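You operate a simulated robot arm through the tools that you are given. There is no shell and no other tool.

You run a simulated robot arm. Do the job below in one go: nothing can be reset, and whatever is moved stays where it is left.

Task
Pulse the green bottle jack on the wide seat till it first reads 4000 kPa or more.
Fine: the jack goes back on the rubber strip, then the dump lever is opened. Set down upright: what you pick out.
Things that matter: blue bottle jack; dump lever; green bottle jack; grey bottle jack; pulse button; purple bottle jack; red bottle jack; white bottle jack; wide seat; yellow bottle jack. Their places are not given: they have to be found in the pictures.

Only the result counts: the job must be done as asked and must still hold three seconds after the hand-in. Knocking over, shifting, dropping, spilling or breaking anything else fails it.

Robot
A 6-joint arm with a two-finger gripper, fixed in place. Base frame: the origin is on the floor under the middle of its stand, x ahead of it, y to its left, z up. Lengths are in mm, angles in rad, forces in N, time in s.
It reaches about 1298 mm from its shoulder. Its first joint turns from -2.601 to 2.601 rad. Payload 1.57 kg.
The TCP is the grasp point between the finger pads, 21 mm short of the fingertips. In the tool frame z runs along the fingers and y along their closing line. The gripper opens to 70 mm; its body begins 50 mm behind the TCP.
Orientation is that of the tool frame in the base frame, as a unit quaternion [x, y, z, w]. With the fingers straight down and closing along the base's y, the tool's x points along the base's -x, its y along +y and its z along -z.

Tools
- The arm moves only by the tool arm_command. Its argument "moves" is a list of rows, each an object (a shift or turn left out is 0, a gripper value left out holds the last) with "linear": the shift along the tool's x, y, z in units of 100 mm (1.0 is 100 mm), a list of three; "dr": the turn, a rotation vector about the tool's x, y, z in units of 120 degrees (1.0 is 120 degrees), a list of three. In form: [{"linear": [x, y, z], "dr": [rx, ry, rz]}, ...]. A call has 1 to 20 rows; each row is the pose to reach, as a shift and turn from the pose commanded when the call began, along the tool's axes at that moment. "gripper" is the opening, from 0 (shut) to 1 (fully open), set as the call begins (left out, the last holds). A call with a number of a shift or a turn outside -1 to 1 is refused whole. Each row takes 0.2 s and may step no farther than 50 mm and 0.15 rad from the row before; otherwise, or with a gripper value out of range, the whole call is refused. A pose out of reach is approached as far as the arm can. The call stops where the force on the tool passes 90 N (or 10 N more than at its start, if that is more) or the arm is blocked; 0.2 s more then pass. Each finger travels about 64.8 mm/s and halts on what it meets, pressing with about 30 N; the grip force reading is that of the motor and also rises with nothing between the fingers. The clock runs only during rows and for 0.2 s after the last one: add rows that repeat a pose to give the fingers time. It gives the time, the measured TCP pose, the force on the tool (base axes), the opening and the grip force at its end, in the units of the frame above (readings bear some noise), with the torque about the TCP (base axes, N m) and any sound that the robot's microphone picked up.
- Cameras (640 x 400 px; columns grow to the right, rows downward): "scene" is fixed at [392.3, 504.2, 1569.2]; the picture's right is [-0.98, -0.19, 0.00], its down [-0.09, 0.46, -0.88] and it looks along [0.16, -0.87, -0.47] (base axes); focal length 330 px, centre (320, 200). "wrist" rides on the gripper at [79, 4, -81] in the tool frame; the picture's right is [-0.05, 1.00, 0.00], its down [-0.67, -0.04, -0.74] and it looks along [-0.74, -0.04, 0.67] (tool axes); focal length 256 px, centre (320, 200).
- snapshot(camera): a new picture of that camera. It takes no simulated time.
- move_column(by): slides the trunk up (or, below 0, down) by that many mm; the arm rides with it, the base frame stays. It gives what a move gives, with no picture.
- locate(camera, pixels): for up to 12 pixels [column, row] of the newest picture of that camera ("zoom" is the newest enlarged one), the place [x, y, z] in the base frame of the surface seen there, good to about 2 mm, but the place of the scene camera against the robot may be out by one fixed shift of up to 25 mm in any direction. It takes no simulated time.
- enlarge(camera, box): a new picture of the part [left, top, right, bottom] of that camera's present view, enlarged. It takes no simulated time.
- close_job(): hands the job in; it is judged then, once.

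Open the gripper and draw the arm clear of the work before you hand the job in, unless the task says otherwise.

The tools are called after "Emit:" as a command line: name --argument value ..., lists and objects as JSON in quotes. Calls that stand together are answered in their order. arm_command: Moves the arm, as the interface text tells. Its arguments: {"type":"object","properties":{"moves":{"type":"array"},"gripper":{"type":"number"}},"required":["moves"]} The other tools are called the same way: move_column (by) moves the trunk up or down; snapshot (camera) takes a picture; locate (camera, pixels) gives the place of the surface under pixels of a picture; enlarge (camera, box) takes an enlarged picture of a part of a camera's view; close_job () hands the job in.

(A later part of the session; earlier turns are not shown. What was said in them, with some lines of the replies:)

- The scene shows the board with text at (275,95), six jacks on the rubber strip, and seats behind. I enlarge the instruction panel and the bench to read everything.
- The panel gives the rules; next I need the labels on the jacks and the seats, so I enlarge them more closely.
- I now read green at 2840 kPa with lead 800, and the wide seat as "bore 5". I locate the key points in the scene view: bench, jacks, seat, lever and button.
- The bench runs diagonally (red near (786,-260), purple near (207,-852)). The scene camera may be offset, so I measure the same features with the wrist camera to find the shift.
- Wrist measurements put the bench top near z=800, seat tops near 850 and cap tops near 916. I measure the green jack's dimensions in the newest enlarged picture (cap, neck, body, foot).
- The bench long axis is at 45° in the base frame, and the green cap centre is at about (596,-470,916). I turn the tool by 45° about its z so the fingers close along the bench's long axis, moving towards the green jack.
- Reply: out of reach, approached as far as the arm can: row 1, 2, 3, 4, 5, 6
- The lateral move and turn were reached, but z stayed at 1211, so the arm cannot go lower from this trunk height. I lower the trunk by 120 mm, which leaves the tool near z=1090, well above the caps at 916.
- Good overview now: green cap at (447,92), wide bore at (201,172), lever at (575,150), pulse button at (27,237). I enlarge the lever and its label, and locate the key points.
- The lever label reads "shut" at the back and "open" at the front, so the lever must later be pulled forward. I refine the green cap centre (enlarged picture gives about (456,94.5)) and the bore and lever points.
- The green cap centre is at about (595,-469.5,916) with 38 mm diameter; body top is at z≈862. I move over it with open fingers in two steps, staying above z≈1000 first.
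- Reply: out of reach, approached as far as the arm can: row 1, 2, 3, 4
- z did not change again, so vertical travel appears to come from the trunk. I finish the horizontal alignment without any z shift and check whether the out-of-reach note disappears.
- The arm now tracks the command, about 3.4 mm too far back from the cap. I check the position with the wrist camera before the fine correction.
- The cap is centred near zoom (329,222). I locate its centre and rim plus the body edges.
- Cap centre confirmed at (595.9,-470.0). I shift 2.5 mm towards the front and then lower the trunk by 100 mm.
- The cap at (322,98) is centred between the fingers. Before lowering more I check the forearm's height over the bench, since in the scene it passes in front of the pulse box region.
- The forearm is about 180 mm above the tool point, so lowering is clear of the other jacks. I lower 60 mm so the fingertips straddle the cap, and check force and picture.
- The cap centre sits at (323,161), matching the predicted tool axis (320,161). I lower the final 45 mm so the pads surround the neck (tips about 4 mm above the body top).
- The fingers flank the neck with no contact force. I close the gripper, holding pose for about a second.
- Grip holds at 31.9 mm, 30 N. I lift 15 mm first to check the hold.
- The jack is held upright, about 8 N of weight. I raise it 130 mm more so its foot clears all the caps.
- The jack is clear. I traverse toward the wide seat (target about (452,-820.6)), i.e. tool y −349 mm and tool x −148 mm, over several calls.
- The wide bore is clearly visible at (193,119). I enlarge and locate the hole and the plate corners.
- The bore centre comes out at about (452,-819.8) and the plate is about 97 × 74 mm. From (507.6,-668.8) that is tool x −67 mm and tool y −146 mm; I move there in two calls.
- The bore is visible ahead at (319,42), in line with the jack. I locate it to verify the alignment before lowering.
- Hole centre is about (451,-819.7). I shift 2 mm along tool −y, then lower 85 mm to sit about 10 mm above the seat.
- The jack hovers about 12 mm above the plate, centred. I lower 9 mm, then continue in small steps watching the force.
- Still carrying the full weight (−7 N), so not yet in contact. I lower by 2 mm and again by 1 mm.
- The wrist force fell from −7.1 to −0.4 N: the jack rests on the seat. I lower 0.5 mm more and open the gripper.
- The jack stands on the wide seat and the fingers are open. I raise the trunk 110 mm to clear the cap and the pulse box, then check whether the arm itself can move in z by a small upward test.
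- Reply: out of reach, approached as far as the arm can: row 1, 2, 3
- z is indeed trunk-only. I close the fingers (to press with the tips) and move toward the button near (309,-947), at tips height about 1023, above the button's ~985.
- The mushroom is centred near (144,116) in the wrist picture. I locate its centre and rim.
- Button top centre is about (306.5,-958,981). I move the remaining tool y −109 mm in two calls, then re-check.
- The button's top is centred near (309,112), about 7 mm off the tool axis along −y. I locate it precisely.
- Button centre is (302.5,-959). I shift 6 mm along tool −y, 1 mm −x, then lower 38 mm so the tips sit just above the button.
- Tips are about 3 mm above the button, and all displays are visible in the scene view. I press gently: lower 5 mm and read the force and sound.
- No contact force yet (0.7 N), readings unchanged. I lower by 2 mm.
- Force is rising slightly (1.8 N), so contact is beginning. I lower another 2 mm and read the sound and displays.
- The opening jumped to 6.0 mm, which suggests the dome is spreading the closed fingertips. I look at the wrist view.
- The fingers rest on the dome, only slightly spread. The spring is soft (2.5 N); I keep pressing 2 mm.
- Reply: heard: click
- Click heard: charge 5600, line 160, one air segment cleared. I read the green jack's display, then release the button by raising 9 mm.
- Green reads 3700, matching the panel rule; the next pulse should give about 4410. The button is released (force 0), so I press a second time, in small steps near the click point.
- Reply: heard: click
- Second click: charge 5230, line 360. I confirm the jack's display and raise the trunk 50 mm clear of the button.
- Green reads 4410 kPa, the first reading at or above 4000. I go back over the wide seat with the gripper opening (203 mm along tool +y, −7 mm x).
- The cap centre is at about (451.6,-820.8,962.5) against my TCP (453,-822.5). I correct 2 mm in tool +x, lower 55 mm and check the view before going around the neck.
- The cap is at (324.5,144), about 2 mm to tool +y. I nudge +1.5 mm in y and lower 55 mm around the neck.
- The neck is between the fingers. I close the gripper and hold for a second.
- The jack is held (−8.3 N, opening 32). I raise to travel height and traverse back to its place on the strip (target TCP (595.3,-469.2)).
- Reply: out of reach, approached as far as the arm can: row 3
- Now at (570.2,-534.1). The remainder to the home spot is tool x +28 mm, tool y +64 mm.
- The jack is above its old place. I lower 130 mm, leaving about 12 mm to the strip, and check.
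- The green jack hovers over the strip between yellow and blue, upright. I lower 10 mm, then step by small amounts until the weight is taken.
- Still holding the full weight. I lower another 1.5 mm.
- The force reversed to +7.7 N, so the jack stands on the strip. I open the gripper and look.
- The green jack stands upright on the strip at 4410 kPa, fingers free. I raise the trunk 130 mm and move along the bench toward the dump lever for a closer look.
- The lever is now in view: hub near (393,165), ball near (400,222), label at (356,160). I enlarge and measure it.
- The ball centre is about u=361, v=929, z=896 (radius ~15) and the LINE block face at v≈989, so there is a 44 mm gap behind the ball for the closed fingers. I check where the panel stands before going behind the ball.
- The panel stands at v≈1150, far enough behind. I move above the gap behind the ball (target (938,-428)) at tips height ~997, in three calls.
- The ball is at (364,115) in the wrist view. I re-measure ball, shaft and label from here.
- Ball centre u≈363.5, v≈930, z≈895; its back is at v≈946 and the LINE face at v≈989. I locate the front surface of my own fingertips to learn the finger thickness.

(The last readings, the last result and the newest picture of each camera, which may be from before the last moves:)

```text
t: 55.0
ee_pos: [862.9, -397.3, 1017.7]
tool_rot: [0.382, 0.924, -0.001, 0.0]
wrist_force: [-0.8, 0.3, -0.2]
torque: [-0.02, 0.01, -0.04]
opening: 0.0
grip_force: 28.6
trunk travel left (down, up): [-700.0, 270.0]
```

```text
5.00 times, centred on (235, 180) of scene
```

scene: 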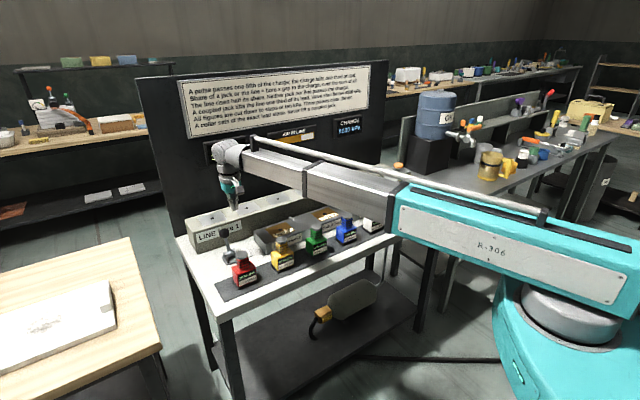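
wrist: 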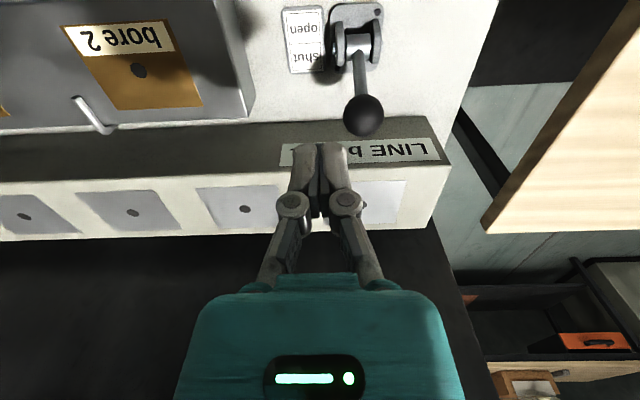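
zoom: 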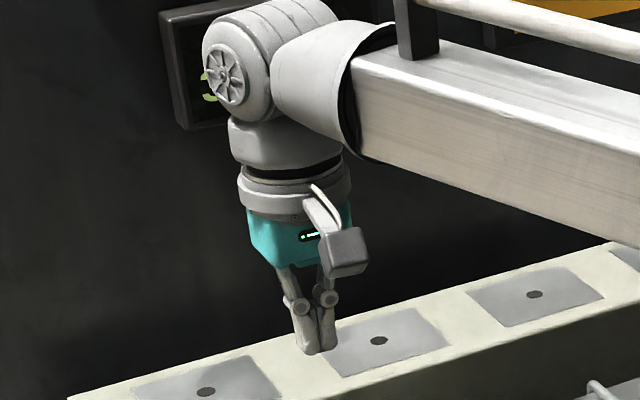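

The fingers are about 17 mm thick, so the 43 mm gap suffices. I move tool y +34 mm, x −76 mm to stand above the middle of the gap.

Emit:
arm_command --moves '[{"linear": [-0.25, 0.12, 0]}, {"linear": [-0.5, 0.23, 0]}, {"linear": [-0.764, 0.343, 0]}, {"linear": [-0.764, 0.343, 0]}, {"linear": [-0.764, 0.343, 0]}]' --gripper 0

Emit:
snapshot --camera "wrist"

Emit:
snapshot --camera "scene"

```text
t: 56.2
ee_pos: [941.2, -428.4, 1018.3]
tool_rot: [0.384, 0.923, 0.0, -0.001]
wrist_force: [-0.2, -0.5, -0.1]
torque: [0.0, -0.02, 0.0]
opening: 0.0
grip_force: 28.8
trunk travel left (down, up): [-700.0, 270.0]
```

```text
taken
```

wrist: 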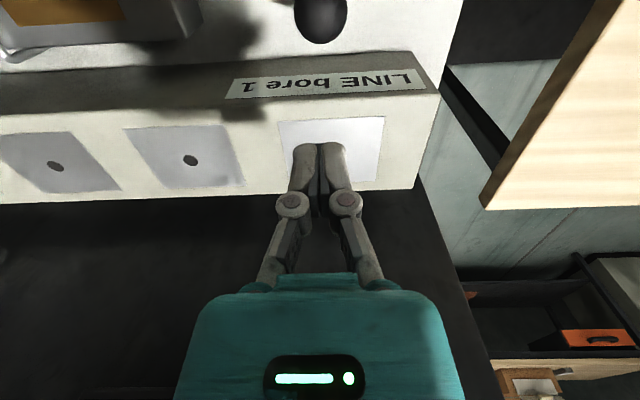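

```text
taken
```

scene: 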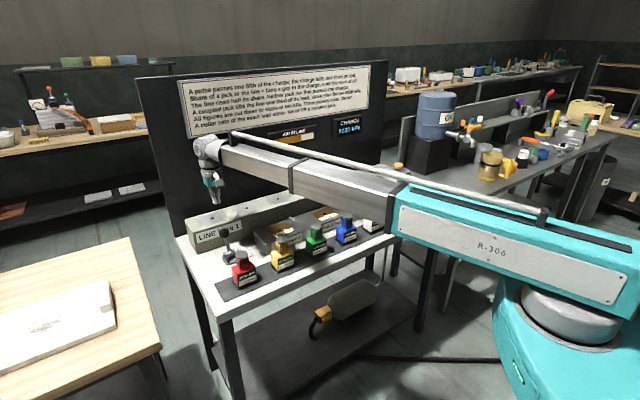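

I verify the gap: locate the LINE block's front face and top edge, and the ball's back, from this view.

Emit:
locate --camera "wrist" --pixels '[[320, 5], [320, 25], [320, 40], [320, 75], [320, 88], [320, 96], [320, 102], [320, 110], [270, 102]]'

```text
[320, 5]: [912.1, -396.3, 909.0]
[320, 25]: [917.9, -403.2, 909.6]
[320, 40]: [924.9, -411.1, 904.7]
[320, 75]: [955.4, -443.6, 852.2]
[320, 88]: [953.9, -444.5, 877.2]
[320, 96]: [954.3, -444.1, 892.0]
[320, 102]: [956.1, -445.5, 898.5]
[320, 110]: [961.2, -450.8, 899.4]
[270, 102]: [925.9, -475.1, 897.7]
```

Ball back at v≈946, block face at v≈989; my fingers span about 960–977. I lower 90 mm, then the rest in smaller steps, watching the force.

Emit:
move_column --by -90

Emit:
move_column --by -15

Emit:
snapshot --camera "wrist"

Emit:
enlarge --camera "scene" --box '[180, 180, 270, 280]'

```text
t: 57.5
ee_pos: [940.7, -428.8, 928.9]
tool_rot: [0.383, 0.924, 0.0, 0.0]
wrist_force: [-0.9, -0.3, -0.6]
torque: [0.01, -0.04, -0.01]
opening: 0.2
grip_force: 28.4
trunk travel left (down, up): [-610.0, 360.0]
```

```text
t: 58.1
ee_pos: [940.8, -427.7, 914.2]
tool_rot: [0.383, 0.924, -0.001, 0.001]
wrist_force: [-0.4, 0.3, -0.5]
torque: [-0.01, 0.0, -0.01]
opening: 0.0
grip_force: 28.9
trunk travel left (down, up): [-595.0, 375.0]
```

```text
taken
```

wrist: 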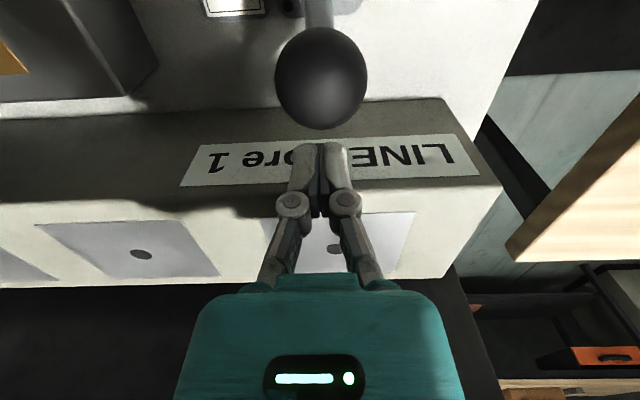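

```text
4.00 times, centred on (225, 230) of scene
```

zoom: 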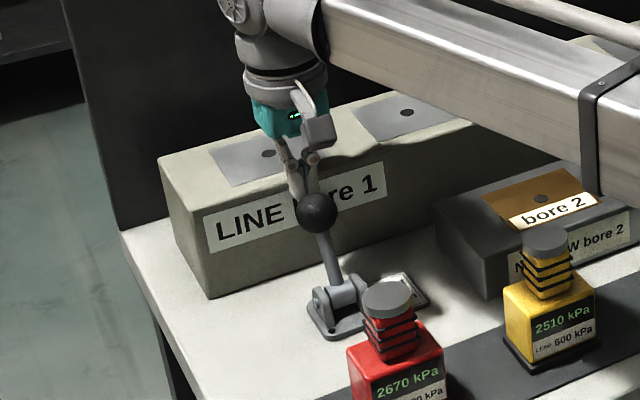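

The fingers are entering the gap cleanly. I lower 22 mm more so the finger sides are level with the ball's centre.

Emit:
move_column --by -22

Emit:
enlarge --camera "scene" --box '[180, 180, 270, 280]'

```text
t: 58.8
ee_pos: [941.0, -428.7, 891.0]
tool_rot: [0.383, 0.924, 0.0, 0.0]
wrist_force: [0.0, 0.0, 0.1]
torque: [-0.04, 0.05, 0.0]
opening: 0.0
grip_force: 28.4
trunk travel left (down, up): [-573.0, 397.0]
```

```text
4.00 times, centred on (225, 230) of scene
```

zoom: 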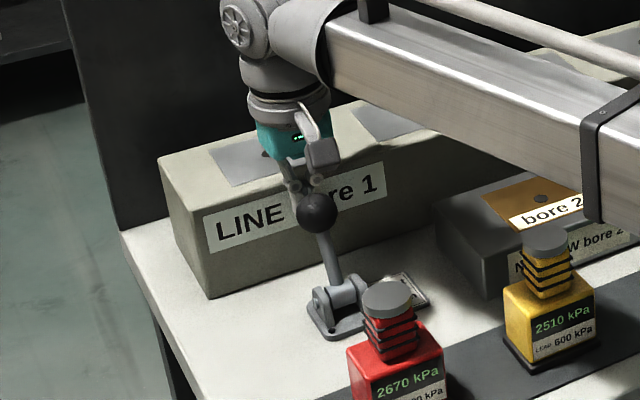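

No contact yet. I pull toward the front (tool +x) by 30 mm in small rows and read the force.

Emit:
arm_command --moves '[{"linear": [0.06, 0, 0]}, {"linear": [0.12, 0, 0]}, {"linear": [0.18, 0, 0]}, {"linear": [0.24, 0, 0]}, {"linear": [0.3, 0, 0]}]' --gripper 0

Emit:
snapshot --camera "wrist"

Emit:
enlarge --camera "scene" --box '[180, 180, 270, 280]'

```text
t: 60.0
ee_pos: [918.6, -406.0, 891.7]
tool_rot: [0.382, 0.924, 0.0, 0.0]
wrist_force: [-0.8, 0.5, -0.1]
torque: [0.03, -0.02, 0.0]
opening: 0.2
grip_force: 28.4
trunk travel left (down, up): [-573.0, 397.0]
```

```text
taken
```

wrist: 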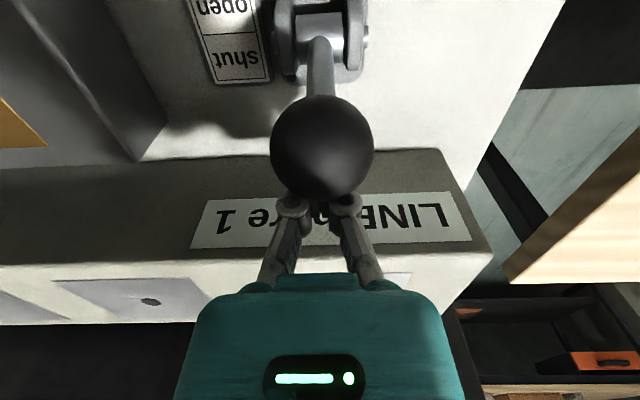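

```text
4.00 times, centred on (225, 230) of scene
```

zoom: 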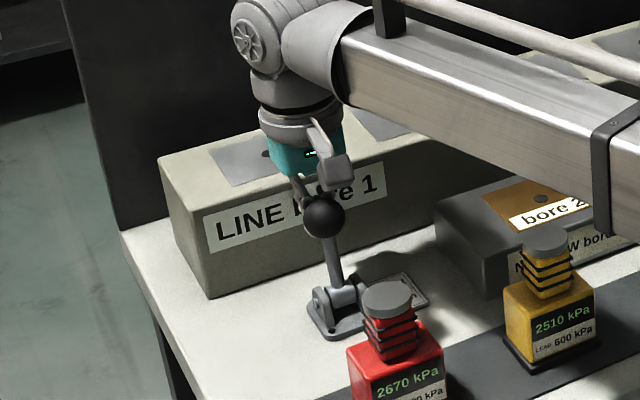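

The ball is moving with the fingers at almost no force. I keep pulling another 40 mm.

Emit:
arm_command --moves '[{"linear": [0.08, 0, 0]}, {"linear": [0.16, 0, 0]}, {"linear": [0.24, 0, 0]}, {"linear": [0.32, 0, 0]}, {"linear": [0.4, 0, 0]}]' --gripper 0

Emit:
snapshot --camera "wrist"

Emit:
enlarge --camera "scene" --box '[180, 130, 330, 280]'

```text
t: 61.2
ee_pos: [890.7, -378.3, 892.4]
tool_rot: [0.383, 0.924, 0.0, 0.0]
wrist_force: [0.3, -0.1, -0.1]
torque: [-0.01, 0.02, 0.0]
opening: 0.0
grip_force: 28.7
trunk travel left (down, up): [-573.0, 397.0]
```

```text
taken
```

wrist: 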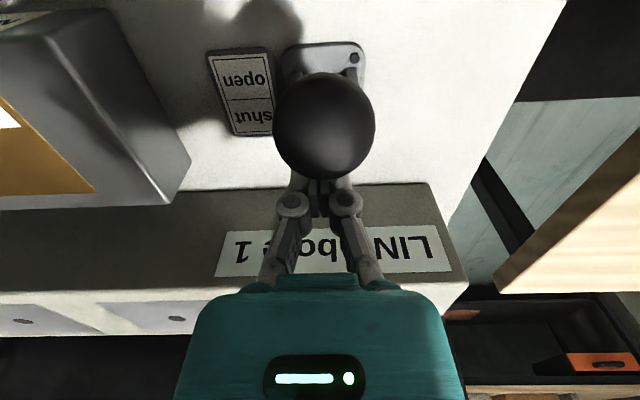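

```text
2.67 times, centred on (255, 205) of scene
```

zoom: 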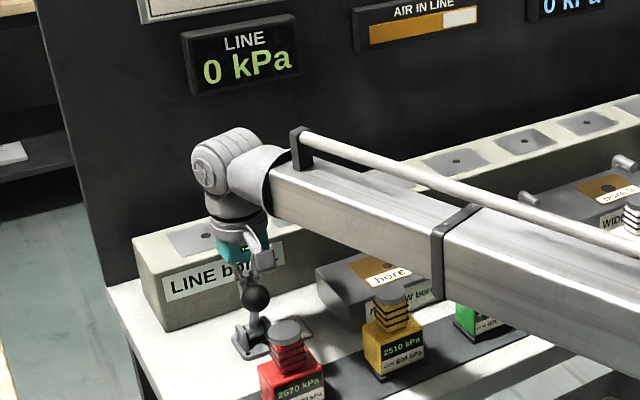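

The LINE display already reads 0 kPa, and the ball is past vertical. I keep pulling to bring the lever fully to "open", watching for the end stop.

Emit:
arm_command --moves '[{"linear": [0.06, 0, 0]}, {"linear": [0.12, 0, 0]}, {"linear": [0.18, 0, 0]}, {"linear": [0.24, 0, 0]}]' --gripper 0

Emit:
snapshot --camera "wrist"

Emit:
enlarge --camera "scene" --box '[180, 180, 270, 280]'

```text
t: 62.1
ee_pos: [887.0, -373.4, 890.5]
tool_rot: [0.383, 0.923, -0.005, 0.013]
wrist_force: [13.3, -12.3, 8.5]
torque: [0.03, 0.23, -0.03]
opening: 5.9
grip_force: 28.6
trunk travel left (down, up): [-573.0, 397.0]
stopped in row 4: the force on the tool passed its limit at 98 N (the readings are from after the stop); the commanded pose is now the measured one
```

```text
taken
```

wrist: 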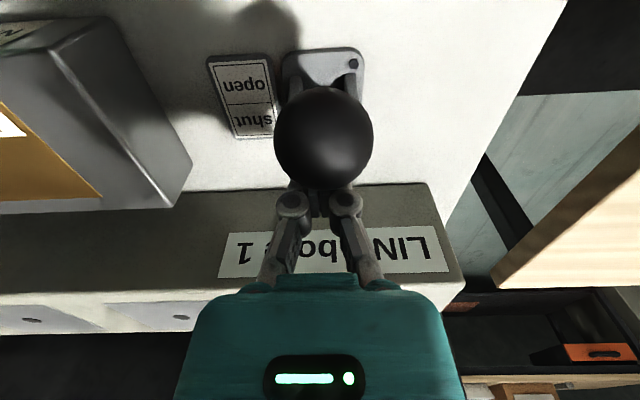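

```text
4.00 times, centred on (225, 230) of scene
```

zoom: 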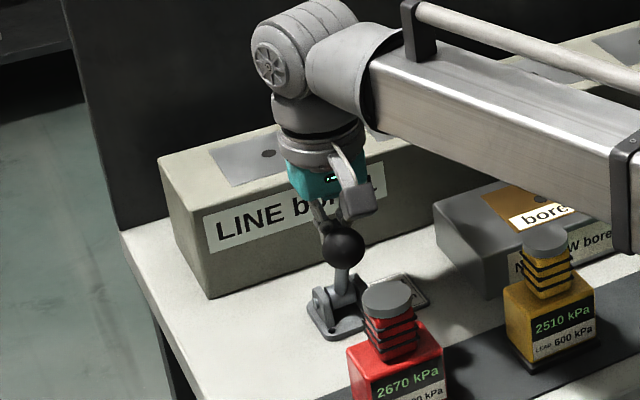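

The end stop is reached (98 N) with the lever leaning forward at "open". I back off 20 mm in tool −x, then check that the lever stays.

Emit:
arm_command --moves '[{"linear": [-0.1, 0, 0]}, {"linear": [-0.2, 0, 0]}, {"linear": [-0.3, 0, 0]}, {"linear": [-0.3, 0, 0]}]' --gripper 0

Emit:
snapshot --camera "wrist"

Emit:
enlarge --camera "scene" --box '[180, 180, 270, 280]'

```text
t: 63.1
ee_pos: [905.4, -392.7, 890.9]
tool_rot: [0.384, 0.923, -0.003, 0.011]
wrist_force: [0.1, 0.0, 0.2]
torque: [0.0, 0.0, 0.02]
opening: 0.0
grip_force: 28.6
trunk travel left (down, up): [-573.0, 397.0]
```

```text
taken
```

wrist: 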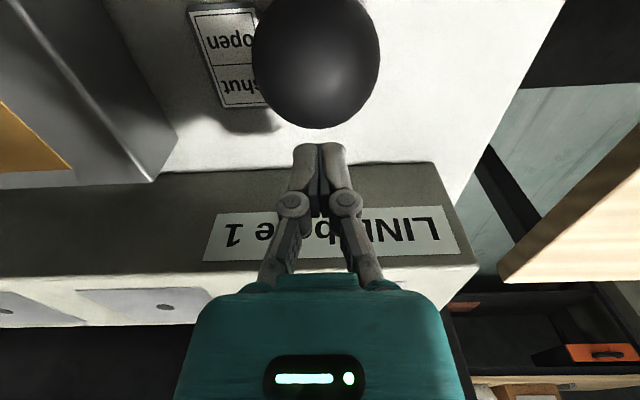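

```text
4.00 times, centred on (225, 230) of scene
```

zoom: 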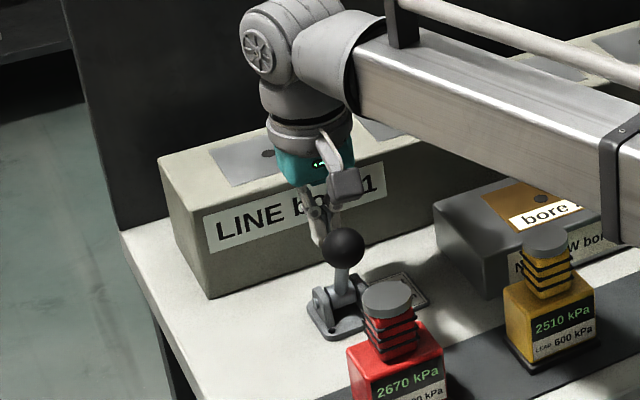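

Contact is gone and the lever stays forward. I locate the ball to see its angle.

Emit:
locate --camera "wrist" --pixels '[[316, 60], [316, 100], [316, 125], [255, 60], [375, 60], [316, 20]]'

Emit:
move_column --by 120

Emit:
snapshot --camera "wrist"

Emit:
snapshot --camera "scene"

```text
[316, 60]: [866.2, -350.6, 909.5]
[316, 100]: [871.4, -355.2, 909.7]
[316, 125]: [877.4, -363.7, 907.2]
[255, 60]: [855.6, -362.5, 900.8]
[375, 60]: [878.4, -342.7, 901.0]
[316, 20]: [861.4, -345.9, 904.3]
```

```text
t: 64.6
ee_pos: [905.6, -392.7, 1011.5]
tool_rot: [0.384, 0.923, -0.003, 0.012]
wrist_force: [-0.7, 0.7, -0.5]
torque: [0.0, -0.01, -0.01]
opening: 0.1
grip_force: 28.4
trunk travel left (down, up): [-693.0, 277.0]
```

```text
taken
```

wrist: 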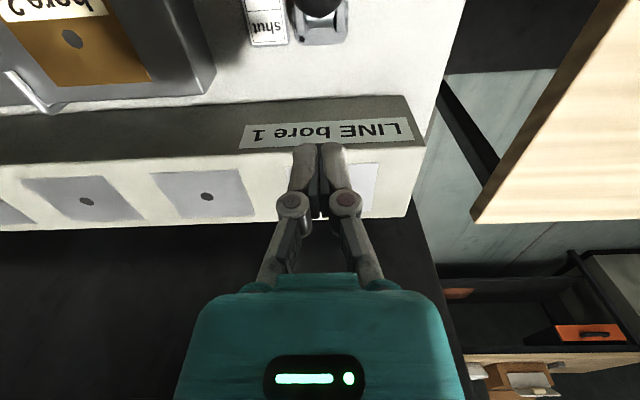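

```text
taken
```

scene: 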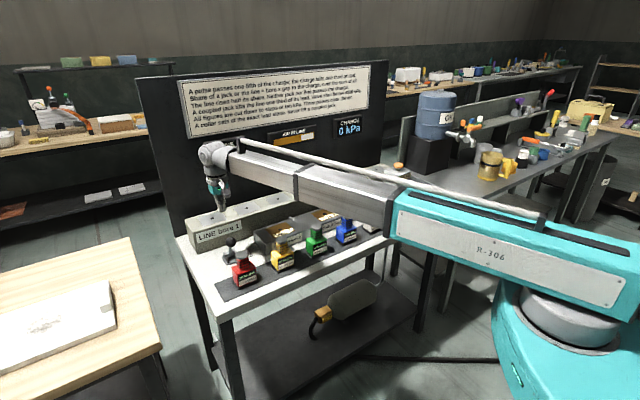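

Both LINE and CHARGE dropped to 0, and the lever sits at the mirrored angle against its open stop. I open the gripper, raise further and draw the arm back from the bench.

Emit:
move_column --by 100

Emit:
arm_command --moves '[{"linear": [0.3, 0, 0]}, {"linear": [0.65, 0, 0]}, {"linear": [1.0, 0, 0]}, {"linear": [1.0, 0, 0]}]' --gripper 1

Emit:
arm_command --moves '[{"linear": [0.3, 0, 0]}, {"linear": [0.65, 0, 0]}, {"linear": [1.0, 0, 0]}, {"linear": [1.0, 0, 0]}]' --gripper 1

Emit:
arm_command --moves '[{"linear": [0.3, 0, 0]}, {"linear": [0.65, 0, 0]}, {"linear": [1.0, 0, 0]}, {"linear": [1.0, 0, 0]}]' --gripper 1

Emit:
snapshot --camera "scene"

Emit:
snapshot --camera "wrist"

```text
t: 65.9
ee_pos: [907.0, -391.2, 1111.7]
tool_rot: [0.385, 0.923, -0.003, 0.011]
wrist_force: [0.1, 0.1, 0.3]
torque: [-0.03, -0.03, -0.03]
opening: 0.0
grip_force: 28.6
trunk travel left (down, up): [-793.0, 177.0]
```

```text
t: 66.9
ee_pos: [836.4, -321.4, 1112.0]
tool_rot: [0.384, 0.923, -0.004, 0.011]
wrist_force: [0.4, 0.4, -0.6]
torque: [-0.01, 0.02, -0.01]
opening: 70.0
grip_force: 0.0
out of reach, approached as far as the arm can: row 3, 4
trunk travel left (down, up): [-793.0, 177.0]
```

```text
t: 67.9
ee_pos: [765.9, -251.0, 1110.7]
tool_rot: [0.385, 0.923, -0.004, 0.011]
wrist_force: [-0.3, -0.1, -0.4]
torque: [0.0, 0.0, 0.01]
opening: 70.0
grip_force: 0.1
trunk travel left (down, up): [-793.0, 177.0]
```

```text
t: 68.9
ee_pos: [695.4, -180.8, 1110.7]
tool_rot: [0.384, 0.923, -0.004, 0.012]
wrist_force: [-0.3, 0.0, 0.2]
torque: [-0.02, 0.01, 0.0]
opening: 70.0
grip_force: 0.0
out of reach, approached as far as the arm can: row 1, 2, 3, 4
trunk travel left (down, up): [-793.0, 177.0]
```

```text
taken
```

scene: 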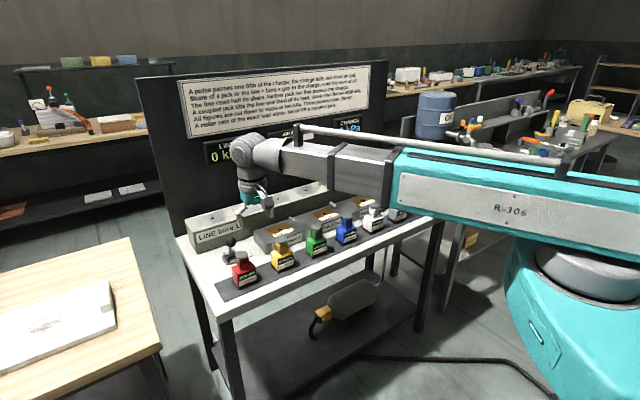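

```text
taken
```

wrist: 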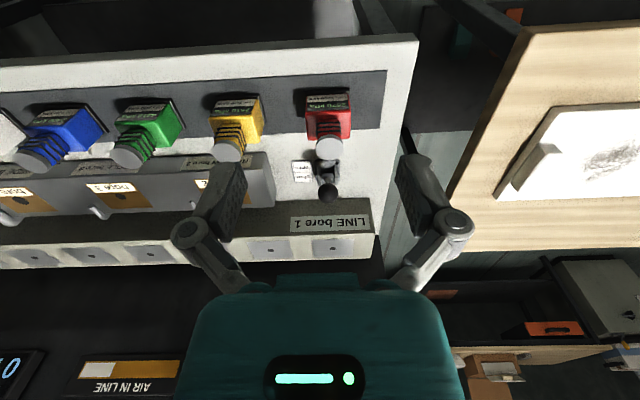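

The arm is clear in front of the bench. I check the jacks, the lever and the displays once more in close-up.

Emit:
enlarge --camera "scene" --box '[180, 180, 330, 290]'

Emit:
enlarge --camera "scene" --box '[290, 150, 440, 270]'

Emit:
enlarge --camera "wrist" --box '[80, 70, 400, 260]'

```text
3.64 times, centred on (255, 235) of scene
```

zoom: 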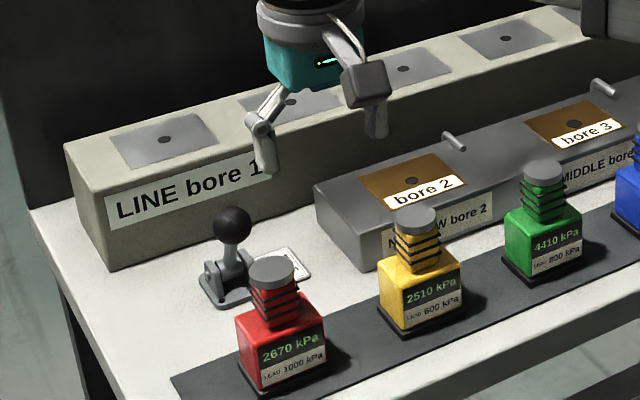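

```text
3.33 times, centred on (365, 210) of scene
```

zoom: 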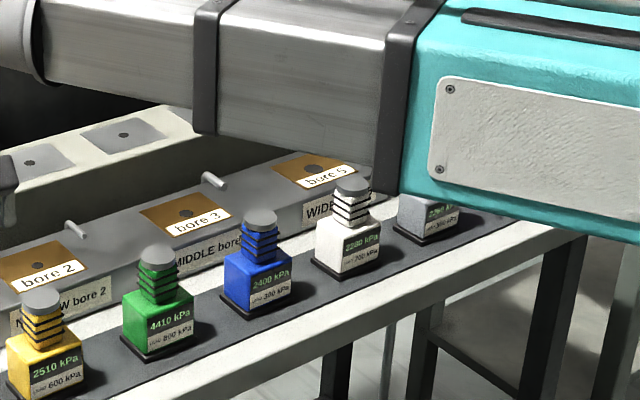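

```text
2.00 times, centred on (240, 165) of wrist
```

zoom: 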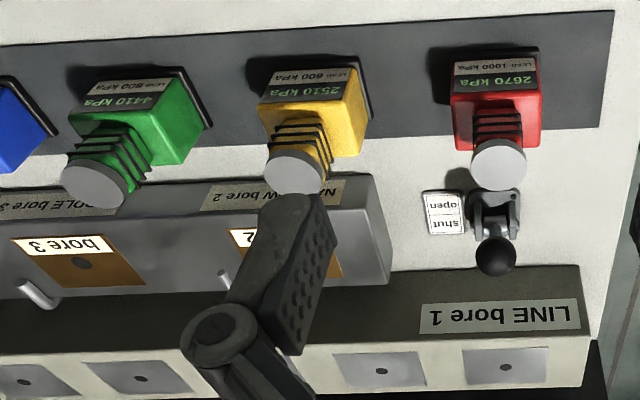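

All jacks stand upright on the strip. Green reads 4410 kPa, the lever rests at the open stop (ball unchanged at (231,242)), LINE and CHARGE are dumped, and the arm is clear with the gripper open. I hand in the job.

Emit:
close_job

```text
The job is handed in.
```

The job is done and handed in: the green jack first read 4000 kPa or more at 4410 kPa, after two pulses on the wide seat. The first pulse took it from 2840 to 3700 kPa.

- **Jack:** it is back upright in its old spot on the rubber strip, between yellow and blue. It still read 4410 kPa in the last picture.
- **Dump lever:** after the jack was back, I pulled the lever forward to its "open" stop, where it stayed. Line and charge both read 0 kPa.
- **Other jacks:** red, yellow, blue, white and grey are standing on the strip. Purple was hidden behind the arm in the last pictures, but the arm never went near it.
- **Arm:** it is drawn back in front of the bench with the gripper open.

One air segment was still showing, because two pulses were enough to pass 4000 kPa and the panel says it takes three to clear the air.
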